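You operate a simulated robot arm through the tools that you are given. There is no shell and no other tool.

Carry out the task below with a simulated robot arm. There is one attempt and no reset: what you move stays moved.

## Task
Set washer one to size S, speed 3 and jets WATER, reset it and give one spray.

Only the result counts: the job must be done as asked and must still hold three seconds after the hand-in. Knocking over, shifting, dropping, spilling or breaking anything else fails it.

## Robot
A 7-joint arm with a fingered hand, fixed in place. Base frame: the origin is on the floor under the middle of its stand, x ahead of it, y to its left, z up. Units: m, degrees, N and s.
With the tool pointing down near the work surface it reaches from about 0.2 to 0.8 m from the base axis. Its first joint turns from -166.0 to 166.0 degrees. Payload 4.9 kg.
The tool frame sits at the grasp point between the pads (the TCP): z along the fingers, y along the line on which they close. The tips reach 0.032 m beyond it. The gripper opens to 0.192 m; its body begins 0.089 m behind the TCP. The gripper is a hand of 3 fingers: y runs from the thumb to the fingers, the wrist lies at [0, 0, -0.267] in the tool frame, and closing takes about 1.5 s.
Orientation is that of the tool frame in the base frame, as a unit quaternion [x, y, z, w]. With the fingers straight down and closing along the base's y, the tool's x points along the base's -x, its y along +y and its z along -z.

## Interface
- The arm moves only by the tool nudge_tool. Its arguments are lists of equal length, an entry for each row: "dr": the turn, a rotation vector about the tool's x, y, z in degrees, a list of three; "xyz": the shift along the tool's x, y, z in cm, a list of three. In form: {"dr": [[wx, wy, wz], ...], "xyz": [[dx, dy, dz], ...]}. A call has 1 to 20 rows; each row shifts and turns the commanded pose from where the row before left it, along the tool's axes as they then stand. "jaw" is the opening, from 0 (shut) to 1 (fully open), set as the call begins (left out, the last holds). A row lasts 0.2 s, in which the tool goes at most 0.05 m and 8.6 degrees; a call with a longer step from one row to the next is refused whole, and so is a gripper value outside its range. A pose out of reach is approached as far as the arm can. The call stops where the force on the tool passes 40 N (or 10 N more than at its start, if that is more) or the arm is blocked; 0.2 s more then pass. Each finger travels about 0.153 m/s and halts on what it meets, pressing with about 25 N; the grip force reading is that of the motor and also rises with nothing between the fingers. The clock runs only during rows and for 0.2 s after the last one: add rows that do not move to give the fingers time. The reply holds the time, the measured pose of the TCP, the force on the tool along the base axes, the opening and the grip force, in the units named above and with some noise, with the torque about the TCP (base axes, N m) and any sound that the robot's microphone picked up.
- Cameras (640 x 400 px; columns grow to the right, rows downward): "scene" is fixed at [0.0533, 0.5013, 1.3816]; the picture's right is [-0.24, -0.97, 0.00], its down [-0.71, 0.18, -0.68] and it looks along [0.66, -0.16, -0.74] (base axes); focal length 214 px, centre (320, 200). "wrist" rides on the gripper at [0.08, -0.046, -0.113] in the tool frame; the picture's right is [0.50, 0.87, 0.00], its down [-0.67, 0.39, -0.63] and it looks along [-0.55, 0.32, 0.78] (tool axes); focal length 226 px, centre (320, 200). There is no depth. A picture from a camera that has moved, and an enlarged one, comes with that camera's place and axes in the base frame and with its lens.
- get_image(camera): a new picture of that camera. No time passes.
- finger_targets(finger1, finger2, thumb_bend): sets how far each is bent, from 0 (flat) to 1 (curled in); at 0.3 the hand is open as for a grip, at 0.7 the pads meet at the TCP. One left out holds its place. A second passes; each finger stops where it meets its share of the squeeze, and holds until it gets a number again. A gripper value or a shape takes the hand back. It gives what a move gives, with no picture; readings hold the bend of each and the force on the fingers (four entries, about 0 where the hand has none), thumb and palm.
- hand_shape(shape): the hand has 3 fingers and takes this shape, open, in about a second: jaw (thumb against the fingers, like two jaws); tri (thumb and two fingers); tip (a fingertip pinch); poke (one finger out to press); point (the index stretched); flat (the hand flat); cup (the hand cupped); fist (a fist). The gripper value then closes the fingers along that shape, each until it touches; the sizes above hold for jaw. It gives what a move gives, with no picture.
- enlarge(camera, box): a new picture of the part [left, top, right, bottom] of that camera's present view, enlarged. No time passes.
- finish_job(): hands the job in; it is judged then, once.

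Places have to be worked out from the pictures, the camera data and where the tool is seen. Open the gripper and draw the arm clear of the work before you hand the job in, unless the task says otherwise.

The tools are called after "Call:" by a JSON object that holds its "name" and its "arguments". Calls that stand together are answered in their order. nudge_tool: Moves the arm, as the interface text tells. Its arguments: {"type":"object","properties":{"dr":{"type":"array"},"xyz":{"type":"array"},"jaw":{"type":"number"}},"required":["dr","xyz"]} The other tools are called the same way: hand_shape (shape) gives the hand a shape; finger_targets (finger1, finger2, thumb_bend) moves the fingers one by one; get_image (camera) takes a picture; enlarge (camera, box) takes an enlarged picture of a part of a camera's view; finish_job () hands the job in.

At the start:

```text
time: 0.0
tcp_pos: [0.2715, 0.4066, 1.1725]
tool_rot: [0.001, 1.0, 0.001, 0.0]
contact_force: [-0.2, -0.4, 0.7]
moment: [-0.01, -0.02, 0.02]
gripper_width: 0.1917
gripper_force: 0.1
shape: jaw
bend: [0.3, 0.3, 0.3]
finger forces: [0.1, 0.0, 0.0, 0.0, 0.0, 0.1]
```

scene: 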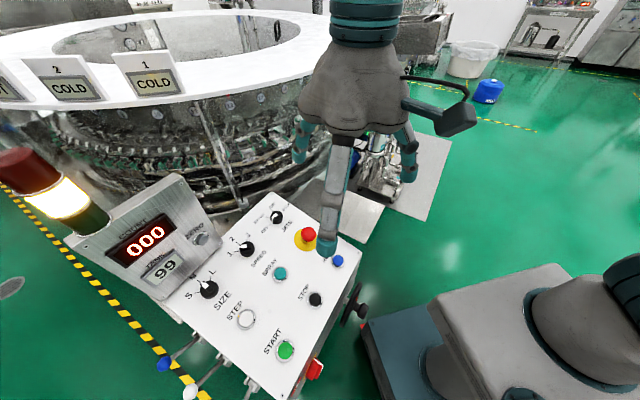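
wrist: 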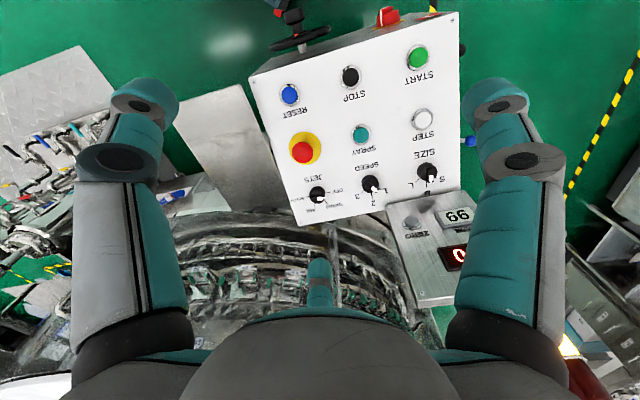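

I start by looking closely at the console with both cameras, to read the knobs and buttons.

Call:
{"name": "enlarge", "arguments": {"camera": "scene", "box": [60, 160, 380, 400]}}

Call:
{"name": "enlarge", "arguments": {"camera": "wrist", "box": [240, 0, 500, 280]}}

Call:
{"name": "enlarge", "arguments": {"camera": "scene", "box": [0, 0, 320, 200]}}

```text
1.67 times, centred on (220, 280) of scene
camera zoom: at [0.0533, 0.5013, 1.3816], right [-0.24, -0.97, 0.0], down [-0.71, 0.18, -0.68], along [0.66, -0.16, -0.74], focal length 358 px, centre (487, 67)
```

zoom: 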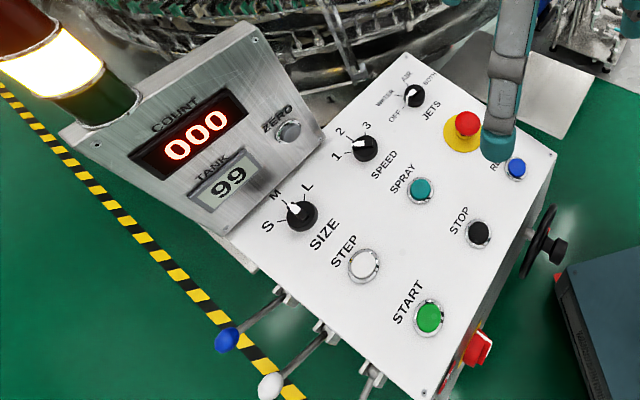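

```text
1.43 times, centred on (370, 140) of wrist
camera zoom: at [0.191, 0.3607, 1.2855], right [-0.5, 0.87, 0.0], down [0.67, 0.39, 0.63], along [0.55, 0.32, -0.78], focal length 323 px, centre (249, 286)
```

zoom: 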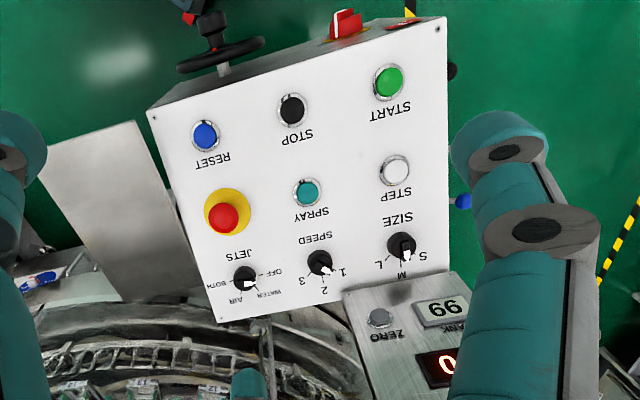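

```text
2.00 times, centred on (160, 100) of scene
camera zoom: at [0.0533, 0.5013, 1.3816], right [-0.24, -0.97, 0.0], down [-0.71, 0.18, -0.68], along [0.66, -0.16, -0.74], focal length 429 px, centre (640, 400)
```

zoom: 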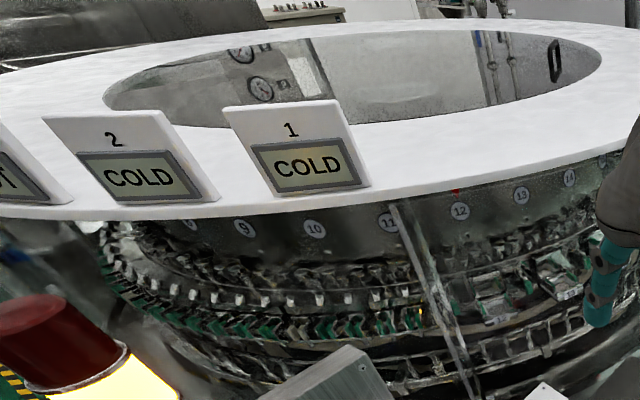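

The console has SIZE, SPEED and JETS knobs and START/STEP/STOP/SPRAY/RESET buttons. I'll zoom in further on the knobs for their pointer directions and labels.

Call:
{"name": "enlarge", "arguments": {"camera": "scene", "box": [170, 250, 250, 310]}}

Call:
{"name": "enlarge", "arguments": {"camera": "scene", "box": [220, 190, 300, 260]}}

Call:
{"name": "enlarge", "arguments": {"camera": "wrist", "box": [300, 140, 460, 240]}}

Call:
{"name": "enlarge", "arguments": {"camera": "wrist", "box": [260, 0, 480, 150]}}

Call:
{"name": "enlarge", "arguments": {"camera": "scene", "box": [120, 300, 380, 400]}}

```text
6.67 times, centred on (210, 280) of scene
camera zoom: at [0.0533, 0.5013, 1.3816], right [-0.24, -0.97, 0.0], down [-0.71, 0.18, -0.68], along [0.66, -0.16, -0.74], focal length 1430 px, centre (1053, -333)
```

zoom: 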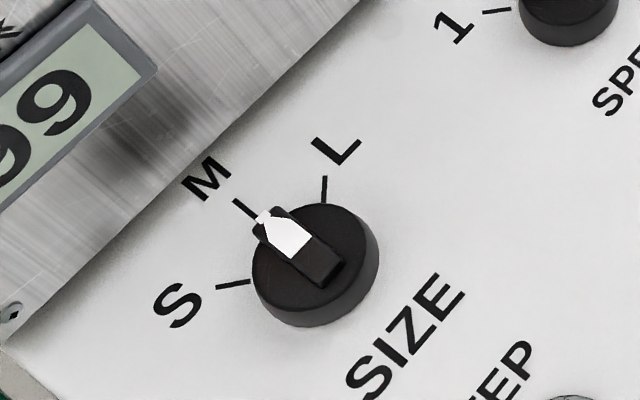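

```text
5.71 times, centred on (260, 225) of scene
camera zoom: at [0.0533, 0.5013, 1.3816], right [-0.24, -0.97, 0.0], down [-0.71, 0.18, -0.68], along [0.66, -0.16, -0.74], focal length 1226 px, centre (663, 57)
```

zoom: 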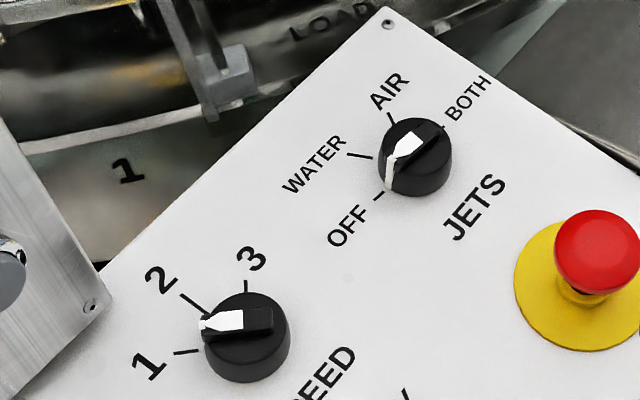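

```text
4.00 times, centred on (380, 190) of wrist
camera zoom: at [0.191, 0.3607, 1.2855], right [-0.5, 0.87, 0.0], down [0.67, 0.39, 0.63], along [0.55, 0.32, -0.78], focal length 904 px, centre (80, 240)
```

zoom: 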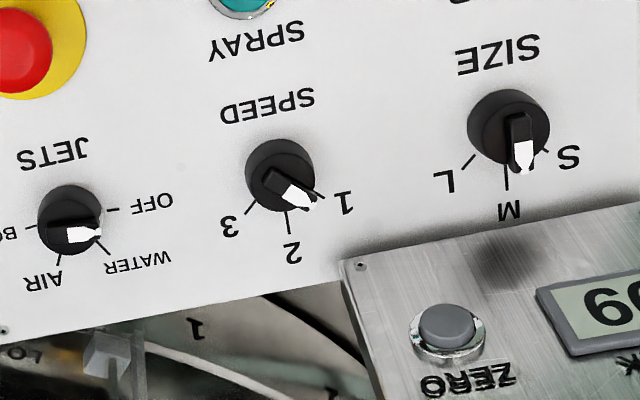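

```text
2.67 times, centred on (370, 75) of wrist
camera zoom: at [0.191, 0.3607, 1.2855], right [-0.5, 0.87, 0.0], down [0.67, 0.39, 0.63], along [0.55, 0.32, -0.78], focal length 603 px, centre (187, 533)
```

zoom: 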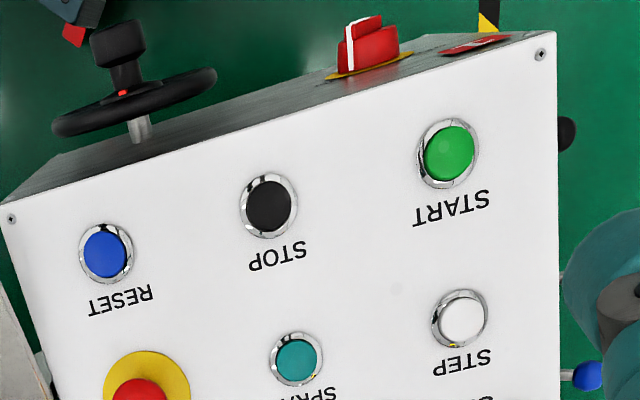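

```text
2.46 times, centred on (250, 350) of scene
camera zoom: at [0.0533, 0.5013, 1.3816], right [-0.24, -0.97, 0.0], down [-0.71, 0.18, -0.68], along [0.66, -0.16, -0.74], focal length 528 px, centre (492, -169)
```

zoom: 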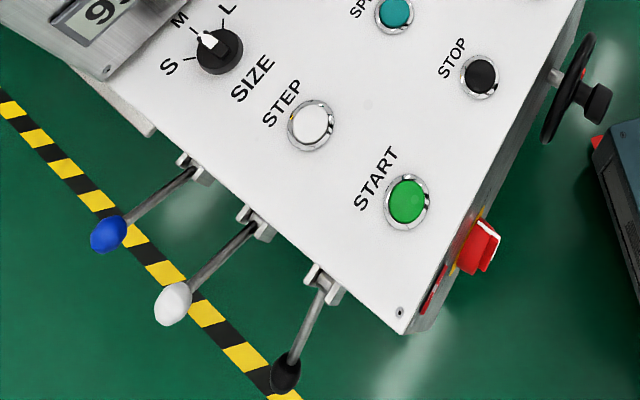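

By triangulating both views I place START at about (0.15, 0.56, 0.76), RESET (0.35, 0.37, 0.745), JETS (0.51, 0.535, 0.82) and SIZE (0.315, 0.726, 0.83). The panel is therefore yawed about 45° and tilted about 17° towards the robot. I'll move to a better viewpoint, tilt the tool to the panel normal, and look again.

Call:
{"name": "nudge_tool", "arguments": {"dr": [[0, 0, 0], [0, 0, 0], [0, 0, 0], [-5.75, -5.75, 0], [-5.75, -5.75, 0]], "xyz": [[-2.5, 2.5, 0.5], [-2.5, 2.5, 0.5], [-2, 3, 0.5], [0, 0, 0], [0, 0, 0]]}}

Call:
{"name": "get_image", "arguments": {"camera": "wrist"}}

Call:
{"name": "get_image", "arguments": {"camera": "scene"}}

```text
time: 1.2
tcp_pos: [0.3406, 0.4871, 1.1582]
tool_rot: [0.0, 0.99, 0.101, 0.1]
contact_force: [0.1, 0.0, -0.3]
moment: [0.02, -0.01, 0.0]
gripper_width: 0.1921
gripper_force: 0.0
shape: jaw
bend: [0.3, 0.3, 0.3]
finger forces: [0.1, 0.1, 0.0, 0.0, 0.1, 0.1]
```

```text
taken
camera wrist: at [0.2413, 0.4215, 1.2418], right [-0.51, 0.86, 0.07], down [0.53, 0.24, 0.82], along [0.68, 0.45, -0.57], focal length 226 px, centre (320, 200)
```

wrist: 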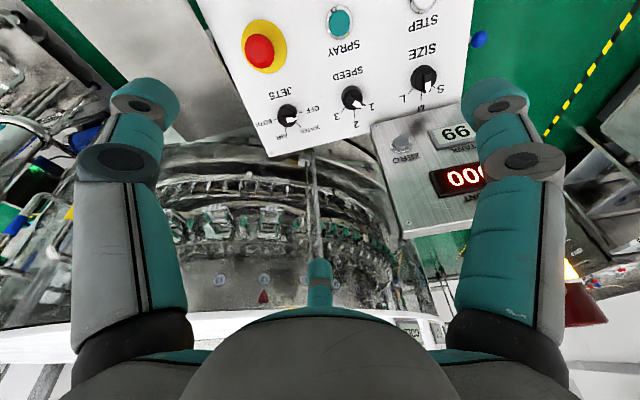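

```text
taken
```

scene: 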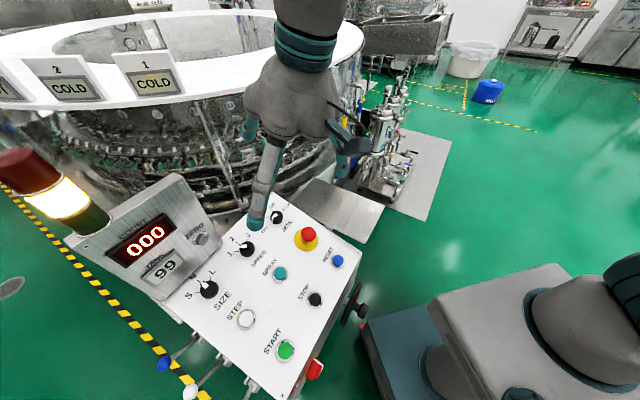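

The display box is a near-vertical wall just behind the SIZE knob (about 5–6 cm beyond it, up to z≈1.09) with the stack light on top. I'll enlarge the knobs from this angle to read the pointers.

Call:
{"name": "enlarge", "arguments": {"camera": "wrist", "box": [380, 50, 460, 110]}}

Call:
{"name": "enlarge", "arguments": {"camera": "wrist", "box": [250, 70, 390, 160]}}

Call:
{"name": "enlarge", "arguments": {"camera": "scene", "box": [0, 130, 160, 260]}}

Call:
{"name": "enlarge", "arguments": {"camera": "scene", "box": [260, 210, 400, 330]}}

```text
6.67 times, centred on (420, 80) of wrist
camera zoom: at [0.2413, 0.4215, 1.2418], right [-0.51, 0.86, 0.07], down [0.53, 0.24, 0.82], along [0.68, 0.45, -0.57], focal length 1507 px, centre (-347, 1000)
```

zoom: 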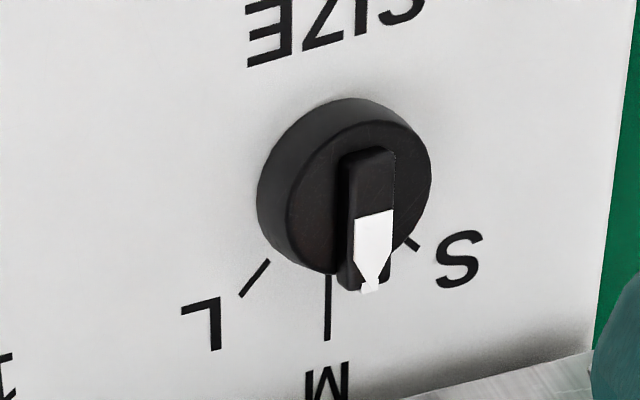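

```text
4.44 times, centred on (320, 115) of wrist
camera zoom: at [0.2413, 0.4215, 1.2418], right [-0.51, 0.86, 0.07], down [0.53, 0.24, 0.82], along [0.68, 0.45, -0.57], focal length 1005 px, centre (320, 578)
```

zoom: 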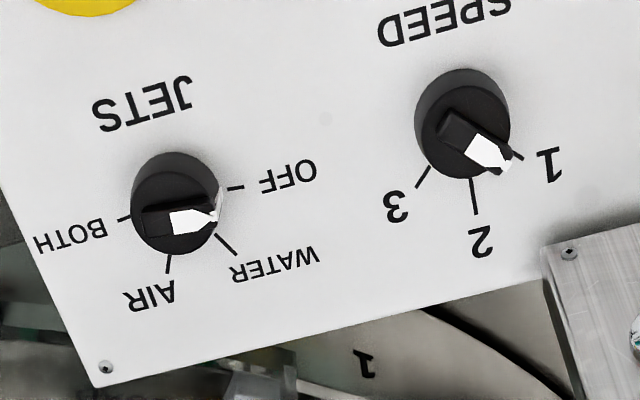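

```text
3.08 times, centred on (80, 195) of scene
camera zoom: at [0.0533, 0.5013, 1.3816], right [-0.24, -0.97, 0.0], down [-0.71, 0.18, -0.68], along [0.66, -0.16, -0.74], focal length 660 px, centre (1058, 215)
```

zoom: 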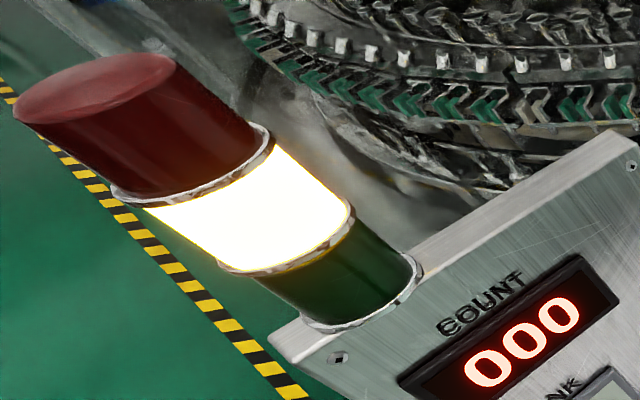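

```text
3.33 times, centred on (330, 270) of scene
camera zoom: at [0.0533, 0.5013, 1.3816], right [-0.24, -0.97, 0.0], down [-0.71, 0.18, -0.68], along [0.66, -0.16, -0.74], focal length 715 px, centre (287, -33)
```

zoom: 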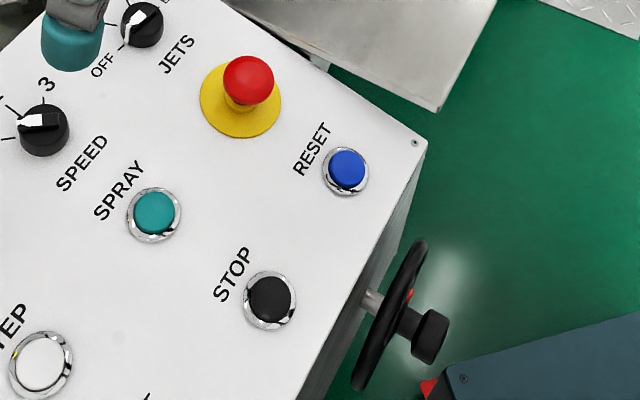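

The pointers read SIZE = M, SPEED = 1 and JETS = OFF. I need SIZE one step counter-clockwise, SPEED two steps clockwise and JETS one step clockwise. I'll now see how the hand looks in the "poke" shape while still up in free air.

Call:
{"name": "hand_shape", "arguments": {"shape": "poke"}}

Call:
{"name": "get_image", "arguments": {"camera": "wrist"}}

Call:
{"name": "enlarge", "arguments": {"camera": "scene", "box": [200, 20, 420, 260]}}

```text
time: 2.1
tcp_pos: [0.3414, 0.4865, 1.1605]
tool_rot: [0.001, 0.99, 0.099, 0.1]
contact_force: [0.4, -0.1, 1.1]
moment: [0.0, 0.0, 0.01]
gripper_width: 0.0003
gripper_force: 0.1
shape: poke
bend: [1.0, 1.0, 0.91]
finger forces: [0.0, 0.1, 0.0, 0.0, 0.0, 0.0]
```

```text
taken
camera wrist: at [0.2414, 0.4215, 1.2428], right [-0.51, 0.86, 0.07], down [0.53, 0.24, 0.82], along [0.68, 0.45, -0.57], focal length 226 px, centre (320, 200)
```

wrist: 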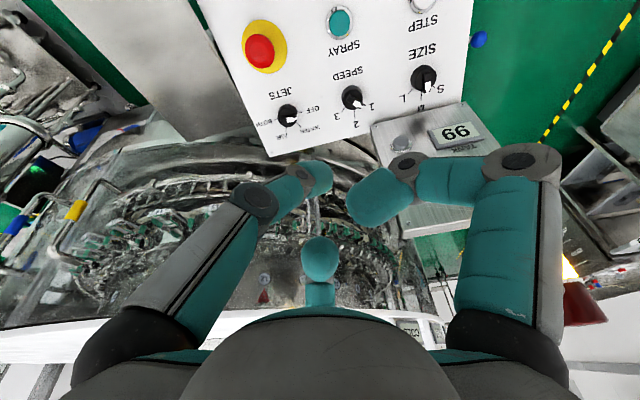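

```text
1.67 times, centred on (310, 140) of scene
camera zoom: at [0.0533, 0.5013, 1.3816], right [-0.24, -0.97, 0.0], down [-0.71, 0.18, -0.68], along [0.66, -0.16, -0.74], focal length 358 px, centre (337, 300)
```

zoom: 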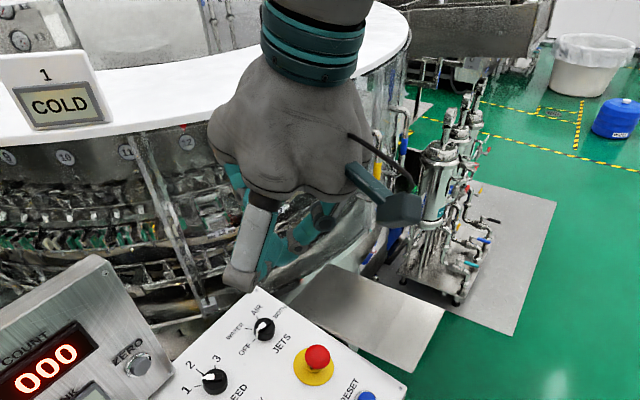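

In "poke" it isn't clear which finger protrudes. I'll try "point", the stretched index, and look again.

Call:
{"name": "hand_shape", "arguments": {"shape": "point"}}

Call:
{"name": "get_image", "arguments": {"camera": "wrist"}}

Call:
{"name": "enlarge", "arguments": {"camera": "scene", "box": [200, 20, 420, 260]}}

```text
time: 3.0
tcp_pos: [0.3415, 0.486, 1.1597]
tool_rot: [0.001, 0.99, 0.099, 0.1]
contact_force: [-0.4, 0.8, 0.7]
moment: [-0.02, 0.01, 0.01]
gripper_width: 0.1848
gripper_force: 0.1
shape: point
bend: [0.7, 1.0, 0.78]
finger forces: [0.0, 0.1, 0.1, 0.0, 0.0, 0.1]
```

```text
taken
camera wrist: at [0.2414, 0.4215, 1.2428], right [-0.51, 0.86, 0.07], down [0.53, 0.24, 0.82], along [0.68, 0.45, -0.57], focal length 226 px, centre (320, 200)
```

wrist: 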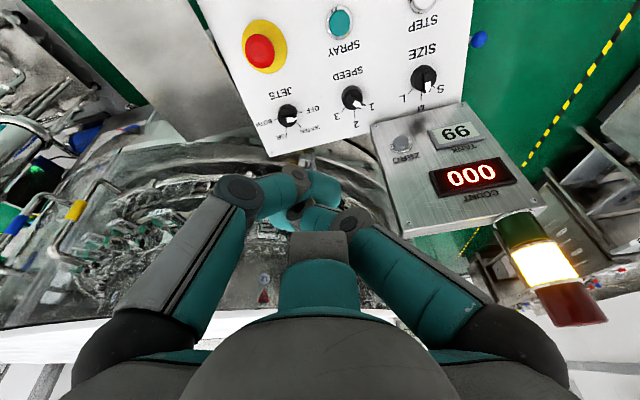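

```text
1.67 times, centred on (310, 140) of scene
camera zoom: at [0.0533, 0.5013, 1.3816], right [-0.24, -0.97, 0.0], down [-0.71, 0.18, -0.68], along [0.66, -0.16, -0.74], focal length 358 px, centre (337, 300)
```

zoom: 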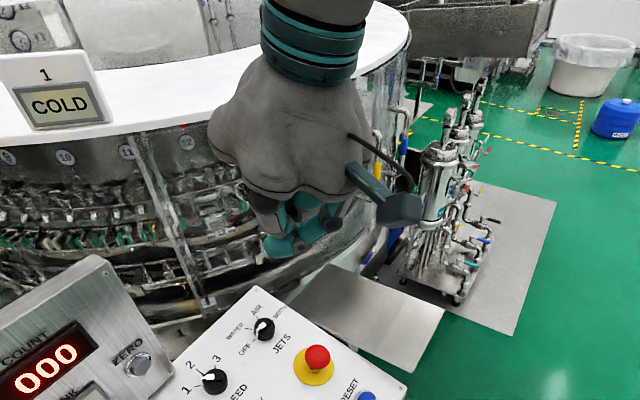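

The hand may still be moving, so I'll let half a second pass without moving and look again.

Call:
{"name": "nudge_tool", "arguments": {"dr": [[0, 0, 0], [0, 0, 0], [0, 0, 0], [0, 0, 0]], "xyz": [[0, 0, 0], [0, 0, 0], [0, 0, 0], [0, 0, 0]]}}

Call:
{"name": "get_image", "arguments": {"camera": "wrist"}}

Call:
{"name": "enlarge", "arguments": {"camera": "scene", "box": [200, 20, 420, 260]}}

```text
time: 4.0
tcp_pos: [0.3417, 0.4868, 1.1605]
tool_rot: [0.001, 0.99, 0.1, 0.1]
contact_force: [0.6, -0.1, 0.0]
moment: [0.01, 0.0, -0.03]
gripper_width: 0.1846
gripper_force: 0.0
shape: point
bend: [0.7, 1.0, 0.78]
finger forces: [0.0, 0.0, 0.0, 0.1, 0.0, 0.0]
```

```text
taken
camera wrist: at [0.2413, 0.4214, 1.2427], right [-0.51, 0.86, 0.07], down [0.53, 0.24, 0.82], along [0.68, 0.45, -0.57], focal length 226 px, centre (320, 200)
```

wrist: 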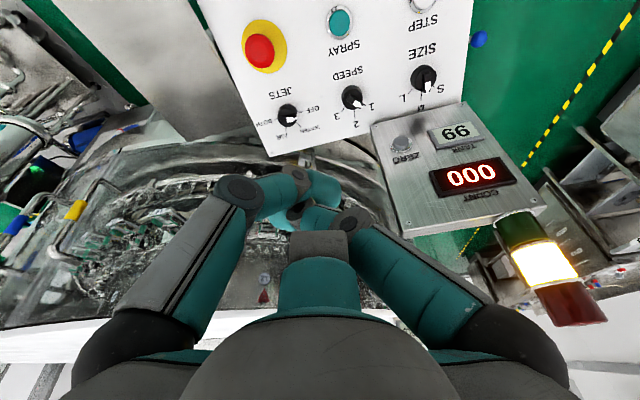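

```text
1.67 times, centred on (310, 140) of scene
camera zoom: at [0.0533, 0.5013, 1.3816], right [-0.24, -0.97, 0.0], down [-0.71, 0.18, -0.68], along [0.66, -0.16, -0.74], focal length 358 px, centre (337, 300)
```

zoom: 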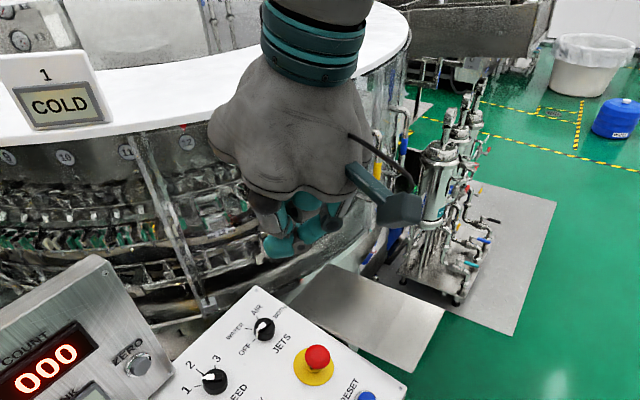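

"point" is steady but no better. I'll go back to the jaw shape, since a pinch across the knob's bar may be the surest way to turn it.

Call:
{"name": "hand_shape", "arguments": {"shape": "jaw"}}

Call:
{"name": "nudge_tool", "arguments": {"dr": [[0, 0, 0], [0, 0, 0], [0, 0, 0], [0, 0, 0], [0, 0, 0], [0, 0, 0]], "xyz": [[0, 0, 0], [0, 0, 0], [0, 0, 0], [0, 0, 0], [0, 0, 0], [0, 0, 0]], "jaw": 0.3}}

Call:
{"name": "get_image", "arguments": {"camera": "wrist"}}

Call:
{"name": "enlarge", "arguments": {"camera": "scene", "box": [200, 20, 420, 260]}}

```text
time: 4.9
tcp_pos: [0.3409, 0.4873, 1.16]
tool_rot: [0.0, 0.99, 0.101, 0.1]
contact_force: [-0.1, 0.0, 0.1]
moment: [-0.02, -0.01, 0.02]
gripper_width: 0.1919
gripper_force: 0.1
shape: jaw
bend: [0.3, 0.3, 0.3]
finger forces: [0.0, 0.0, 0.0, 0.1, 0.1, 0.1]
```

```text
time: 6.3
tcp_pos: [0.3422, 0.4868, 1.1593]
tool_rot: [0.0, 0.99, 0.1, 0.1]
contact_force: [0.0, 0.1, -0.6]
moment: [0.0, -0.01, -0.01]
gripper_width: 0.058
gripper_force: 0.0
shape: jaw
bend: [0.47, 0.47, 0.7]
finger forces: [0.1, 0.0, 0.1, 0.0, 0.1, 0.1]
```

```text
taken
camera wrist: at [0.2413, 0.4214, 1.2427], right [-0.51, 0.86, 0.07], down [0.53, 0.24, 0.82], along [0.68, 0.45, -0.57], focal length 226 px, centre (320, 200)
```

wrist: 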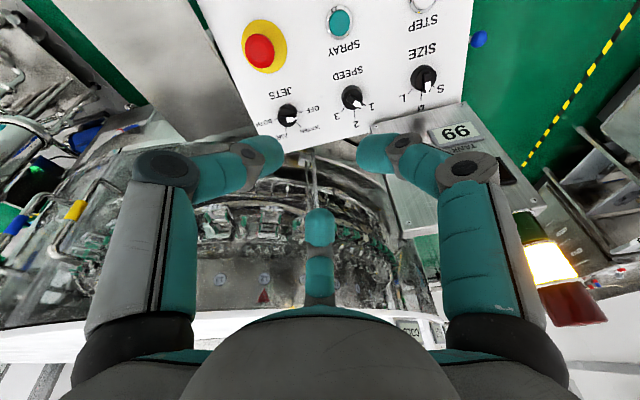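

```text
1.67 times, centred on (310, 140) of scene
camera zoom: at [0.0533, 0.5013, 1.3816], right [-0.24, -0.97, 0.0], down [-0.71, 0.18, -0.68], along [0.66, -0.16, -0.74], focal length 358 px, centre (337, 300)
```

zoom: 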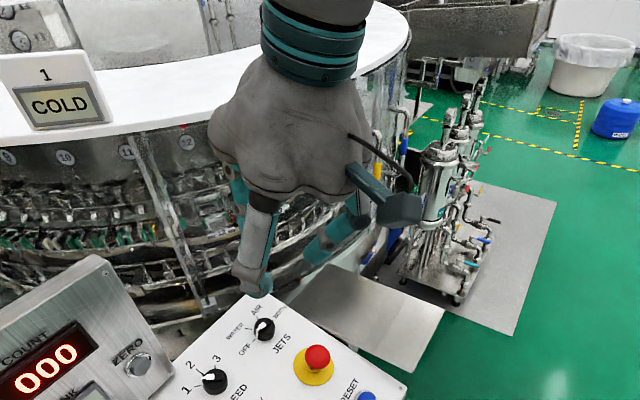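

In jaw the two fingers sit about ±3 cm apart, which is wide for a 44 mm knob. I'll check the "tri" and "tip" shapes for a better pinch.

Call:
{"name": "hand_shape", "arguments": {"shape": "tip"}}

Call:
{"name": "nudge_tool", "arguments": {"dr": [[0, 0, 0], [0, 0, 0], [0, 0, 0], [0, 0, 0], [0, 0, 0], [0, 0, 0]], "xyz": [[0, 0, 0], [0, 0, 0], [0, 0, 0], [0, 0, 0], [0, 0, 0], [0, 0, 0]], "jaw": 0.3}}

Call:
{"name": "get_image", "arguments": {"camera": "wrist"}}

Call:
{"name": "enlarge", "arguments": {"camera": "scene", "box": [200, 20, 420, 260]}}

Call:
{"name": "hand_shape", "arguments": {"shape": "tri"}}

Call:
{"name": "nudge_tool", "arguments": {"dr": [[0, 0, 0], [0, 0, 0], [0, 0, 0], [0, 0, 0], [0, 0, 0], [0, 0, 0]], "xyz": [[0, 0, 0], [0, 0, 0], [0, 0, 0], [0, 0, 0], [0, 0, 0], [0, 0, 0]], "jaw": 0.3}}

Call:
{"name": "get_image", "arguments": {"camera": "wrist"}}

Call:
{"name": "enlarge", "arguments": {"camera": "scene", "box": [200, 20, 420, 260]}}

```text
time: 7.2
tcp_pos: [0.3419, 0.486, 1.16]
tool_rot: [0.0, 0.99, 0.101, 0.1]
contact_force: [-0.8, -0.3, 0.4]
moment: [0.01, -0.01, -0.02]
gripper_width: 0.1921
gripper_force: 0.0
shape: tip
bend: [0.3, 0.3, 0.3]
finger forces: [0.0, 0.1, 0.0, 0.0, 0.0, 0.0]
```

```text
time: 8.6
tcp_pos: [0.3418, 0.487, 1.1598]
tool_rot: [0.0, 0.99, 0.1, 0.101]
contact_force: [-0.5, 0.3, 0.3]
moment: [0.0, -0.02, -0.01]
gripper_width: 0.058
gripper_force: 0.0
shape: tip
bend: [0.47, 0.47, 0.7]
finger forces: [0.0, 0.1, 0.0, 0.1, 0.0, 0.0]
```

```text
taken
camera wrist: at [0.2413, 0.4214, 1.2427], right [-0.51, 0.86, 0.07], down [0.53, 0.24, 0.82], along [0.68, 0.45, -0.57], focal length 226 px, centre (320, 200)
```

wrist: 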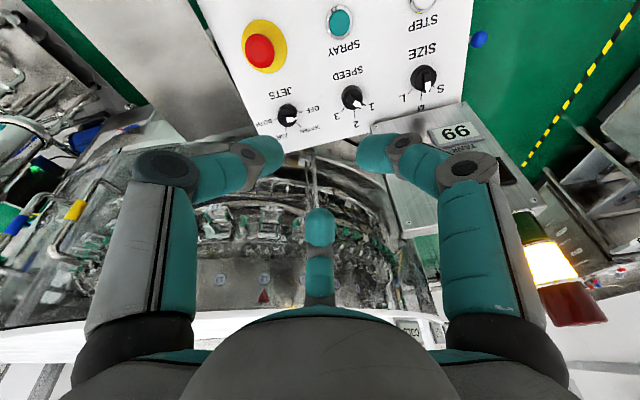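

```text
1.67 times, centred on (310, 140) of scene
camera zoom: at [0.0533, 0.5013, 1.3816], right [-0.24, -0.97, 0.0], down [-0.71, 0.18, -0.68], along [0.66, -0.16, -0.74], focal length 358 px, centre (337, 300)
```

zoom: 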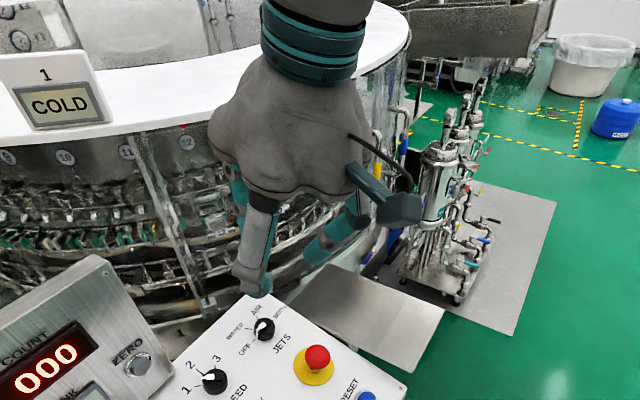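

```text
time: 9.5
tcp_pos: [0.3412, 0.4865, 1.1603]
tool_rot: [0.0, 0.99, 0.1, 0.099]
contact_force: [-0.1, 0.2, -0.3]
moment: [0.0, -0.04, -0.02]
gripper_width: 0.192
gripper_force: 0.1
shape: tri
bend: [0.3, 0.3, 0.3]
finger forces: [0.0, 0.0, 0.0, 0.0, 0.0, 0.1]
```

```text
time: 10.9
tcp_pos: [0.3413, 0.4859, 1.1602]
tool_rot: [0.001, 0.99, 0.101, 0.1]
contact_force: [0.3, -0.4, 0.7]
moment: [0.05, 0.03, 0.05]
gripper_width: 0.0581
gripper_force: 0.1
shape: tri
bend: [0.47, 0.47, 0.7]
finger forces: [0.1, 0.1, 0.1, 0.0, 0.0, 0.0]
```

```text
taken
camera wrist: at [0.2413, 0.4214, 1.2427], right [-0.51, 0.86, 0.07], down [0.53, 0.24, 0.82], along [0.68, 0.45, -0.57], focal length 226 px, centre (320, 200)
```

wrist: 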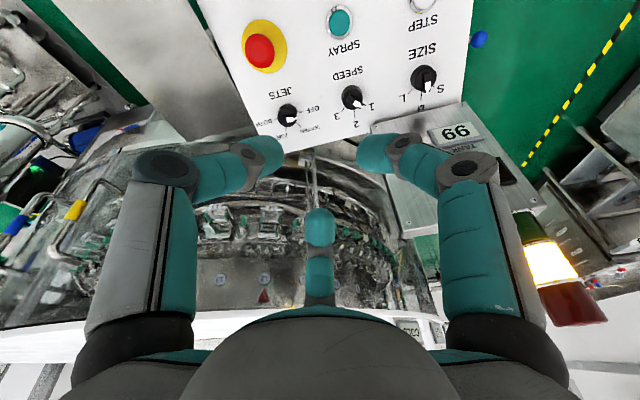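

```text
1.67 times, centred on (310, 140) of scene
camera zoom: at [0.0533, 0.5013, 1.3816], right [-0.24, -0.97, 0.0], down [-0.71, 0.18, -0.68], along [0.66, -0.16, -0.74], focal length 358 px, centre (337, 300)
```

zoom: 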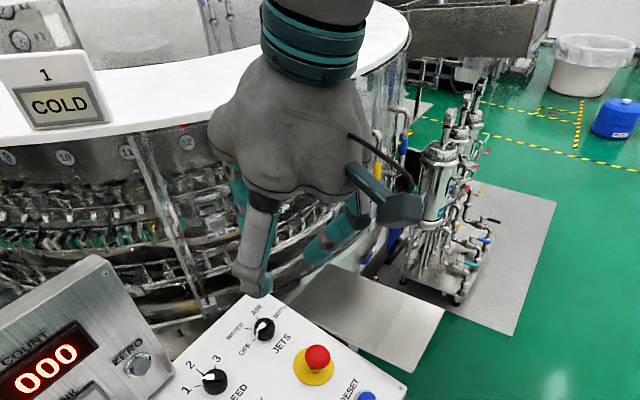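

All three shapes act like a three-jaw chuck, closing radially about the tool axis with radius about half the width. That suits gripping the round knob base. I'll hover about 12 cm above the JETS knob along the panel normal with the fingers partly closed and check the alignment.

Call:
{"name": "nudge_tool", "arguments": {"dr": [[0, 0, 0], [0, 0, 0], [0, 0, 0], [0, 0, 0], [0, 0, 0], [0, 0, 0]], "xyz": [[-1.58, -0.37, 4.1], [-1.58, -0.37, 4.1], [-1.58, -0.37, 4.1], [-1.58, -0.37, 4.1], [-1.58, -0.37, 4.1], [-1.58, -0.37, 4.1]], "jaw": 0.4}}

Call:
{"name": "get_image", "arguments": {"camera": "wrist"}}

Call:
{"name": "get_image", "arguments": {"camera": "scene"}}

```text
time: 12.3
tcp_pos: [0.484, 0.5126, 0.9385]
tool_rot: [0.0, 0.99, 0.101, 0.101]
contact_force: [-0.2, 0.2, 0.2]
moment: [-0.08, 0.04, -0.03]
gripper_width: 0.0766
gripper_force: 0.1
shape: tri
bend: [0.42, 0.42, 0.7]
finger forces: [0.1, 0.0, 0.0, 0.0, 0.0, 0.0]
```

```text
taken
camera wrist: at [0.3838, 0.4469, 1.0204], right [-0.51, 0.86, 0.07], down [0.52, 0.24, 0.82], along [0.68, 0.45, -0.57], focal length 226 px, centre (320, 200)
```

wrist: 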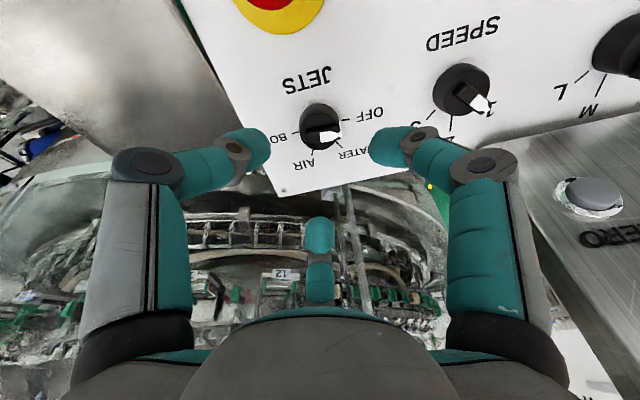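

```text
taken
```

scene: 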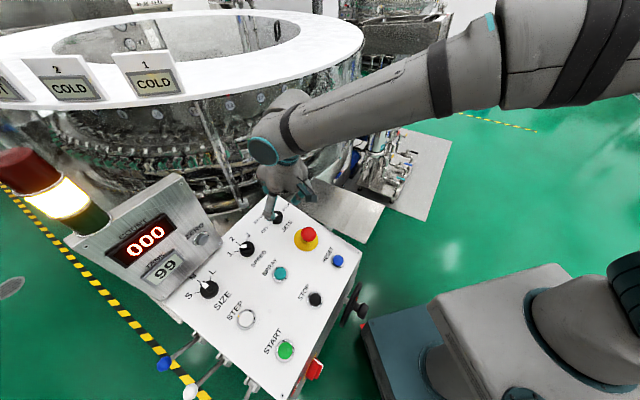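

The JETS knob sits on the tool axis (column 320), about 12–13 cm ahead. I'll zoom in to check its axis and pointer.

Call:
{"name": "enlarge", "arguments": {"camera": "wrist", "box": [260, 85, 420, 185]}}

Call:
{"name": "enlarge", "arguments": {"camera": "scene", "box": [240, 180, 320, 240]}}

```text
4.00 times, centred on (340, 135) of wrist
camera zoom: at [0.3838, 0.4469, 1.0204], right [-0.51, 0.86, 0.07], down [0.52, 0.24, 0.82], along [0.68, 0.45, -0.57], focal length 904 px, centre (240, 460)
```

zoom: 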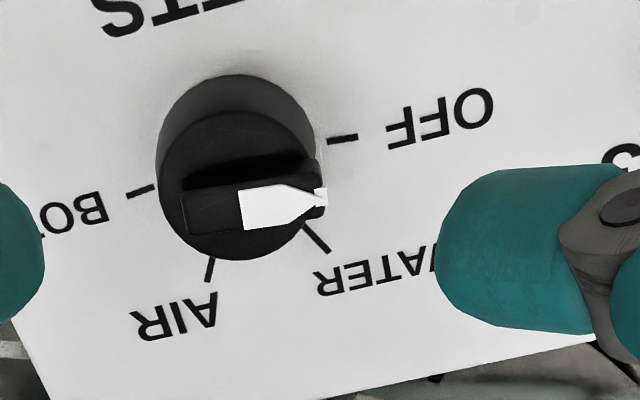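

```text
6.67 times, centred on (280, 210) of scene
camera zoom: at [0.0533, 0.5013, 1.3816], right [-0.24, -0.97, 0.0], down [-0.71, 0.18, -0.68], along [0.66, -0.16, -0.74], focal length 1430 px, centre (587, 133)
```

zoom: 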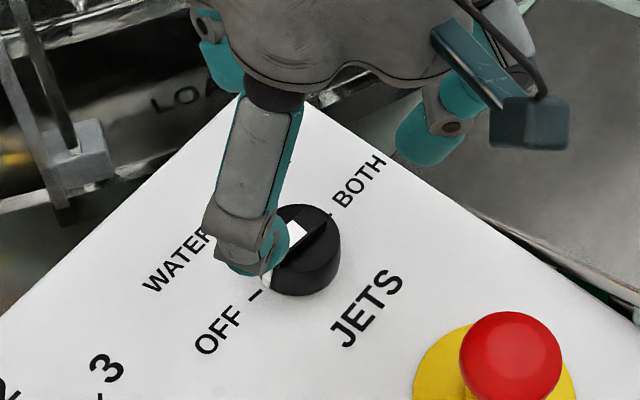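

The knob base is about 44 mm wide and appears about 2.5 cm tall. To test whether the tool axis really runs through its centre, I'll roll the hand about its own axis, so any offset shows as a shift in the picture. This also pre-turns the hand for a clockwise twist.

Call:
{"name": "nudge_tool", "arguments": {"dr": [[0, 0, -8], [0, 0, -8], [0, 0, -8], [0, 0, -8], [0, 0, -8], [0, 0, 0]], "xyz": [[0, 0, 0], [0, 0, 0], [0, 0, 0], [0, 0, 0], [0, 0, 0], [0, 0, 0]]}}

Call:
{"name": "get_image", "arguments": {"camera": "wrist"}}

Call:
{"name": "enlarge", "arguments": {"camera": "wrist", "box": [240, 85, 400, 185]}}

```text
time: 13.7
tcp_pos: [0.4835, 0.5107, 0.9363]
tool_rot: [-0.339, 0.93, 0.06, 0.128]
contact_force: [1.2, -0.5, -0.6]
moment: [-0.07, -0.01, 0.01]
gripper_width: 0.0763
gripper_force: 0.0
shape: tri
bend: [0.42, 0.42, 0.7]
finger forces: [0.0, 0.0, 0.0, 0.0, 0.0, 0.0]
```

```text
taken
camera wrist: at [0.4315, 0.405, 1.0208], right [-0.93, 0.35, -0.12], down [0.12, 0.58, 0.8], along [0.35, 0.73, -0.58], focal length 226 px, centre (320, 200)
```

wrist: 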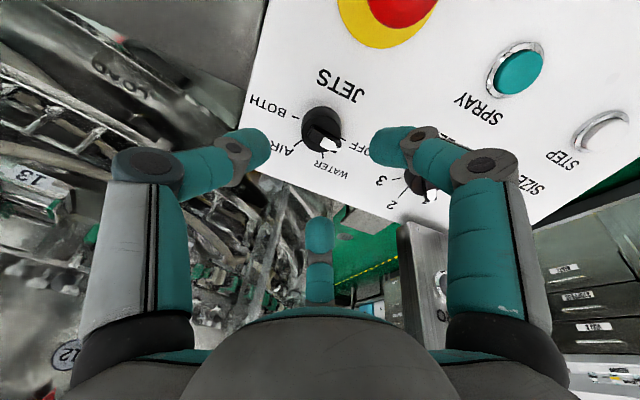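

```text
4.00 times, centred on (320, 135) of wrist
camera zoom: at [0.4315, 0.405, 1.0208], right [-0.93, 0.35, -0.12], down [0.12, 0.58, 0.8], along [0.35, 0.73, -0.58], focal length 904 px, centre (320, 460)
```

zoom: 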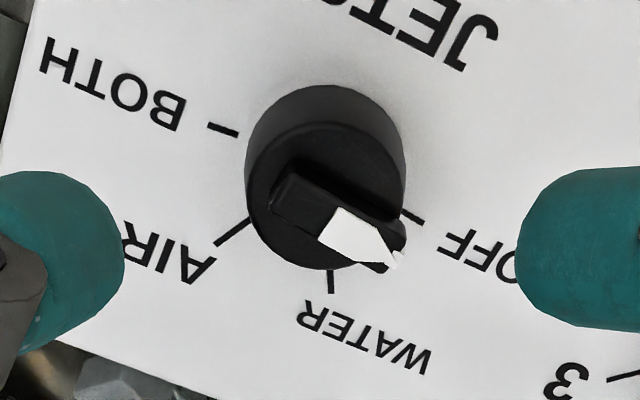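

Triangulating between the two rolled views puts the JETS base centre at (0.506, 0.535, 0.815), which is 4 mm off the axis towards the robot. The knob is about 20 mm tall and its stops are about 56° apart. I'll shift those 4 mm and descend 8 cm with the fingers open around the knob.

Call:
{"name": "nudge_tool", "arguments": {"dr": [[0, 0, 0], [0, 0, 0], [0, 0, 0], [0, 0, 0]], "xyz": [[0.39, 0.09, 0], [0, 0, 3], [0, 0, 3], [0, 0, 2]], "jaw": 0.42}}

Call:
{"name": "get_image", "arguments": {"camera": "wrist"}}

Call:
{"name": "enlarge", "arguments": {"camera": "scene", "box": [240, 180, 320, 240]}}

```text
time: 14.7
tcp_pos: [0.4955, 0.5253, 0.8591]
tool_rot: [-0.339, 0.93, 0.06, 0.128]
contact_force: [-0.8, 0.0, 1.0]
moment: [-0.04, -0.01, 0.0]
gripper_width: 0.0805
gripper_force: 0.1
shape: tri
bend: [0.41, 0.41, 0.7]
finger forces: [0.0, 0.1, 0.0, 0.0, 0.0, 0.0]
```

```text
taken
camera wrist: at [0.4429, 0.4204, 0.9435], right [-0.93, 0.35, -0.12], down [0.12, 0.58, 0.8], along [0.35, 0.73, -0.58], focal length 226 px, centre (320, 200)
```

wrist: 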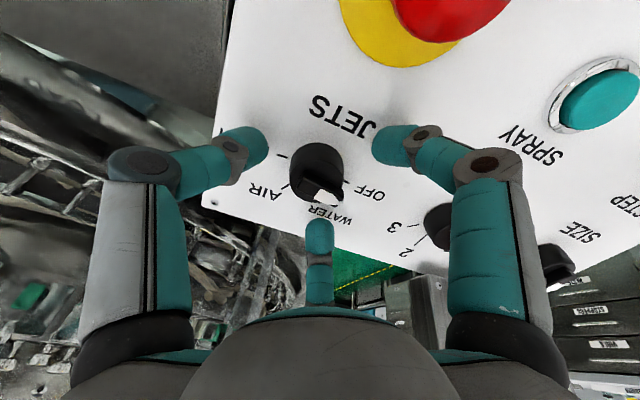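

```text
6.67 times, centred on (280, 210) of scene
camera zoom: at [0.0533, 0.5013, 1.3816], right [-0.24, -0.97, 0.0], down [-0.71, 0.18, -0.68], along [0.66, -0.16, -0.74], focal length 1430 px, centre (587, 133)
```

zoom: 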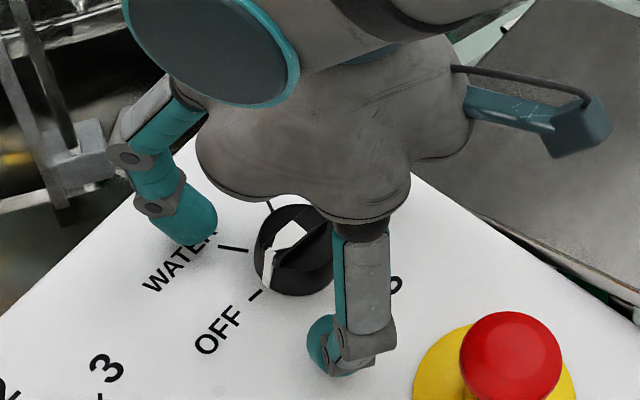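

The fingers straddle the knob. I'll zoom in to check centring and tip height before closing.

Call:
{"name": "enlarge", "arguments": {"camera": "wrist", "box": [220, 110, 420, 240]}}

```text
3.08 times, centred on (320, 175) of wrist
camera zoom: at [0.4429, 0.4204, 0.9435], right [-0.93, 0.35, -0.12], down [0.12, 0.58, 0.8], along [0.35, 0.73, -0.58], focal length 696 px, centre (320, 277)
```

zoom: 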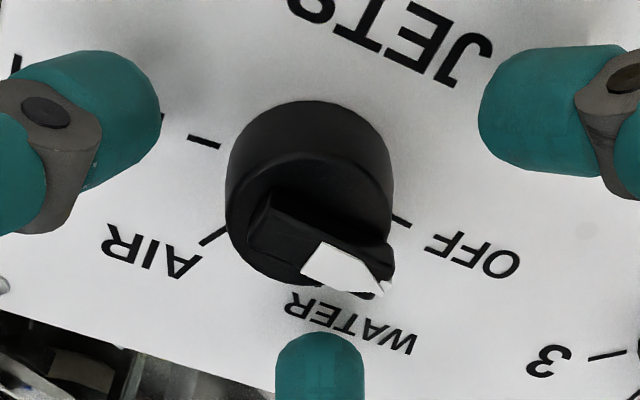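

The knob is centred except for about 3 mm to the camera's left, and the tips are about 12 mm above the panel. I'll correct that, go down 4 mm more and close on the knob.

Call:
{"name": "nudge_tool", "arguments": {"dr": [[0, 0, 0], [0, 0, 0]], "xyz": [[-0.15, -0.26, 0.4], [0, 0, 0]]}}

Call:
{"name": "nudge_tool", "arguments": {"dr": [[0, 0, 0], [0, 0, 0], [0, 0, 0], [0, 0, 0], [0, 0, 0]], "xyz": [[0, 0, 0], [0, 0, 0], [0, 0, 0], [0, 0, 0], [0, 0, 0]], "jaw": 0.1}}

Call:
{"name": "get_image", "arguments": {"camera": "wrist"}}

Call:
{"name": "enlarge", "arguments": {"camera": "scene", "box": [240, 180, 320, 240]}}

```text
time: 15.3
tcp_pos: [0.4997, 0.5257, 0.8566]
tool_rot: [-0.338, 0.93, 0.06, 0.128]
contact_force: [0.3, 0.3, -0.8]
moment: [0.02, -0.01, 0.02]
gripper_width: 0.0803
gripper_force: 0.0
shape: tri
bend: [0.41, 0.41, 0.7]
finger forces: [0.0, 0.0, 0.0, 0.0, 0.0, 0.0]
```

```text
time: 16.5
tcp_pos: [0.499, 0.5257, 0.8556]
tool_rot: [-0.339, 0.93, 0.059, 0.129]
contact_force: [2.0, 1.5, -3.4]
moment: [0.05, -0.04, -0.04]
gripper_width: 0.0335
gripper_force: 25.0
shape: tri
bend: [0.77, 0.77, 0.7]
finger forces: [20.9, 22.2, 0.1, 0.0, 21.6, 0.1]
```

```text
taken
camera wrist: at [0.4466, 0.4197, 0.9404], right [-0.93, 0.35, -0.12], down [0.12, 0.58, 0.8], along [0.35, 0.73, -0.58], focal length 226 px, centre (320, 200)
```

wrist: 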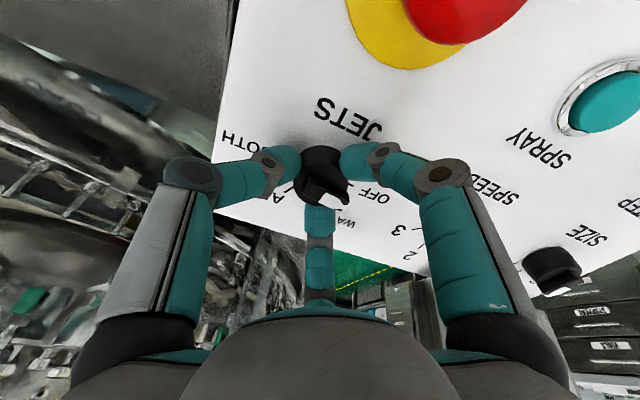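

```text
6.67 times, centred on (280, 210) of scene
camera zoom: at [0.0533, 0.5013, 1.3816], right [-0.24, -0.97, 0.0], down [-0.71, 0.18, -0.68], along [0.66, -0.16, -0.74], focal length 1430 px, centre (587, 133)
```

zoom: 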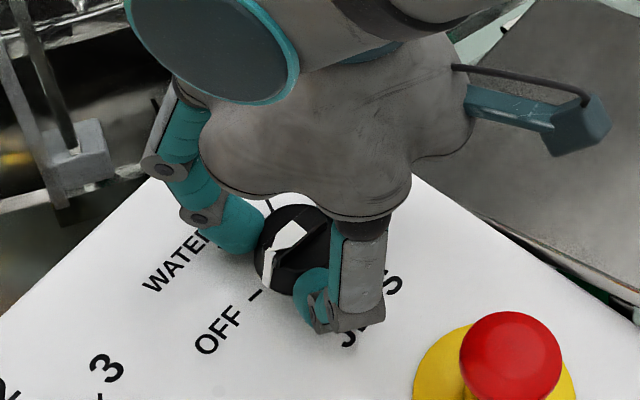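

All three fingers grip the JETS knob with about 21 N each and almost no net force. I'll twist clockwise 56° about the tool axis, one stop from OFF to WATER.

Call:
{"name": "nudge_tool", "arguments": {"dr": [[0, 0, 7], [0, 0, 7], [0, 0, 7], [0, 0, 7], [0, 0, 7], [0, 0, 7], [0, 0, 7], [0, 0, 7], [0, 0, 0]], "xyz": [[0, 0, 0], [0, 0, 0], [0, 0, 0], [0, 0, 0], [0, 0, 0], [0, 0, 0], [0, 0, 0], [0, 0, 0], [0, 0, 0]]}}

Call:
{"name": "get_image", "arguments": {"camera": "wrist"}}

Call:
{"name": "enlarge", "arguments": {"camera": "scene", "box": [240, 180, 320, 240]}}

```text
time: 18.5
tcp_pos: [0.4989, 0.5248, 0.8549]
tool_rot: [0.139, 0.98, 0.114, 0.086]
contact_force: [-9.1, 0.6, 5.4]
moment: [-0.05, 0.22, 0.04]
gripper_width: 0.0334
gripper_force: 25.2
shape: tri
bend: [0.77, 0.77, 0.7]
finger forces: [27.7, 21.4, 0.0, 0.0, 25.4, 0.0]
```

```text
taken
camera wrist: at [0.3891, 0.4837, 0.9412], right [-0.26, 0.96, 0.14], down [0.61, 0.04, 0.79], along [0.75, 0.29, -0.59], focal length 226 px, centre (320, 200)
```

wrist: 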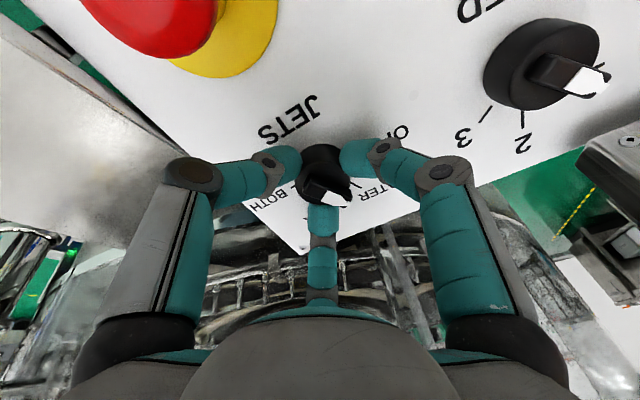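

```text
6.67 times, centred on (280, 210) of scene
camera zoom: at [0.0533, 0.5013, 1.3816], right [-0.24, -0.97, 0.0], down [-0.71, 0.18, -0.68], along [0.66, -0.16, -0.74], focal length 1430 px, centre (587, 133)
```

zoom: 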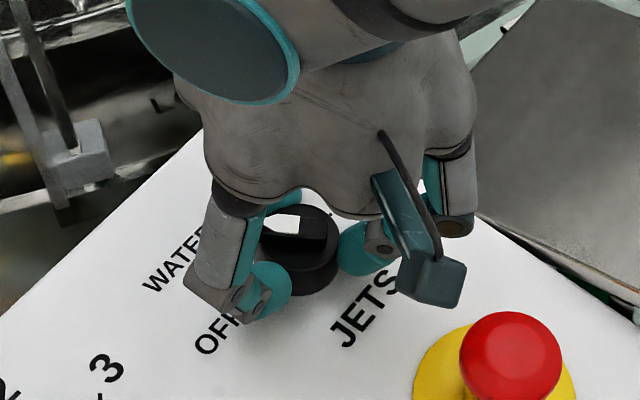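

The knob turned with the hand, and in the scene view its pointer now lies towards the WATER tick. I'll open the fingers and check where it settles.

Call:
{"name": "nudge_tool", "arguments": {"dr": [[0, 0, 0], [0, 0, 0], [0, 0, 0], [0, 0, 0], [0, 0, 0]], "xyz": [[0, 0, 0], [0, 0, 0], [0, 0, 0], [0, 0, 0], [0, 0, 0]], "jaw": 0.45}}

Call:
{"name": "enlarge", "arguments": {"camera": "wrist", "box": [220, 90, 420, 230]}}

Call:
{"name": "enlarge", "arguments": {"camera": "scene", "box": [240, 180, 320, 240]}}

```text
time: 19.7
tcp_pos: [0.4988, 0.5256, 0.8542]
tool_rot: [0.139, 0.98, 0.112, 0.085]
contact_force: [0.8, 0.2, 0.1]
moment: [0.01, 0.01, -0.03]
gripper_width: 0.0858
gripper_force: 0.1
shape: tri
bend: [0.39, 0.39, 0.7]
finger forces: [0.1, 0.0, 0.0, 0.1, 0.0, 0.0]
```

```text
2.86 times, centred on (320, 160) of wrist
camera zoom: at [0.3893, 0.4835, 0.9408], right [-0.26, 0.96, 0.14], down [0.61, 0.04, 0.79], along [0.75, 0.29, -0.59], focal length 646 px, centre (320, 314)
```

zoom: 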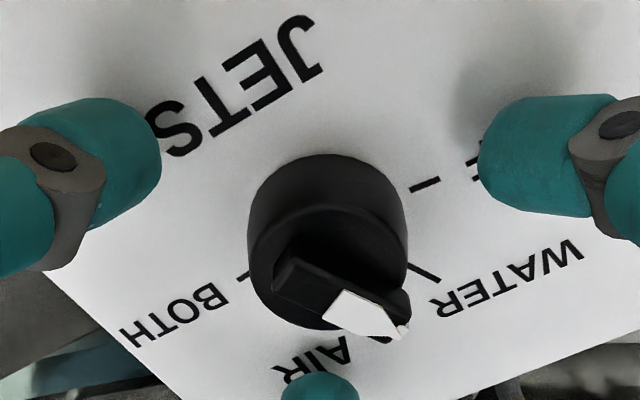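

```text
6.67 times, centred on (280, 210) of scene
camera zoom: at [0.0533, 0.5013, 1.3816], right [-0.24, -0.97, 0.0], down [-0.71, 0.18, -0.68], along [0.66, -0.16, -0.74], focal length 1430 px, centre (587, 133)
```

zoom: 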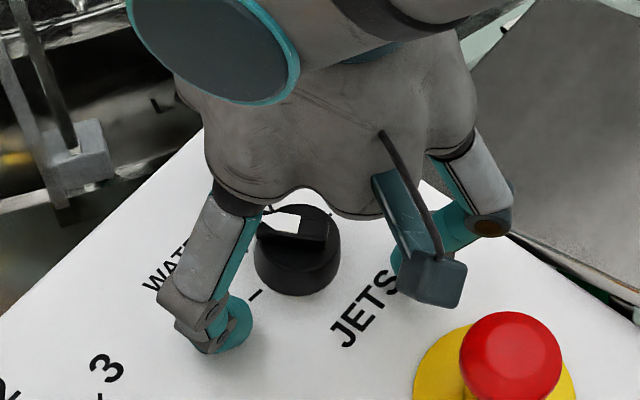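

JETS now points squarely at WATER, so the chuck grip works well. Next is SPEED, which I judge to be near (0.407, 0.632, 0.815). I'll retreat, move over it and roll to keep the fingers clear of the display box corner.

Call:
{"name": "nudge_tool", "arguments": {"dr": [[0, 0, 0], [0, 0, 0], [0, 0, 0], [0, 0, 0], [0, 0, 0], [0, 0, -7], [0, 0, -7], [0, 0, -7], [0, 0, 0]], "xyz": [[0, 0, -4], [0, 0, -4], [4.11, 2.2, -0.16], [4.11, 2.2, -0.16], [4.11, 2.2, -0.16], [0, 0, 0], [0, 0, 0], [0, 0, 0], [0, 0, 0]]}}

Call:
{"name": "get_image", "arguments": {"camera": "wrist"}}

Call:
{"name": "get_image", "arguments": {"camera": "scene"}}

Call:
{"name": "enlarge", "arguments": {"camera": "wrist", "box": [240, 60, 400, 180]}}

```text
time: 21.7
tcp_pos: [0.3835, 0.6055, 0.9361]
tool_rot: [-0.044, 0.989, 0.096, 0.105]
contact_force: [0.2, 0.1, -0.4]
moment: [-0.01, 0.01, 0.02]
gripper_width: 0.0861
gripper_force: 0.0
shape: tri
bend: [0.39, 0.39, 0.7]
finger forces: [0.0, 0.2, 0.1, 0.0, 0.1, 0.0]
```

```text
taken
camera wrist: at [0.2873, 0.5334, 1.0184], right [-0.58, 0.81, 0.05], down [0.49, 0.3, 0.82], along [0.65, 0.5, -0.57], focal length 226 px, centre (320, 200)
```

wrist: 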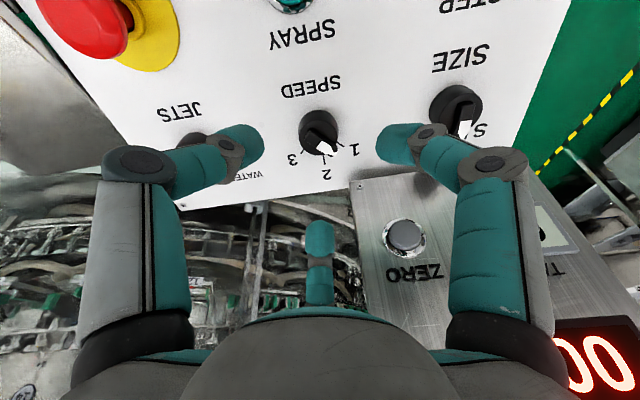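

```text
taken
```

scene: 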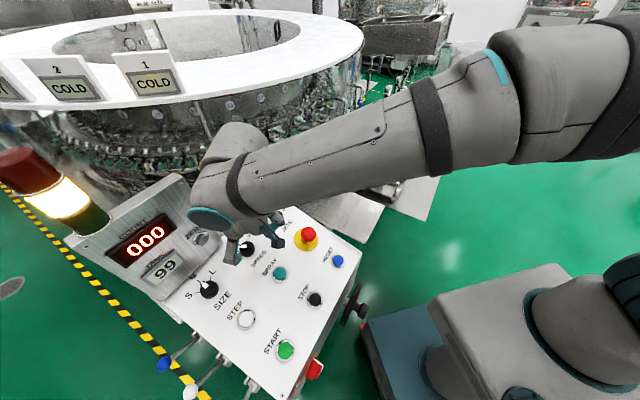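

```text
3.33 times, centred on (320, 120) of wrist
camera zoom: at [0.2873, 0.5334, 1.0184], right [-0.58, 0.81, 0.05], down [0.49, 0.3, 0.82], along [0.65, 0.5, -0.57], focal length 754 px, centre (320, 467)
```

zoom: 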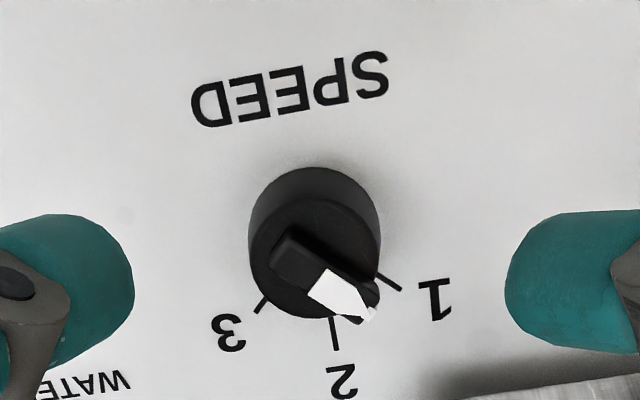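

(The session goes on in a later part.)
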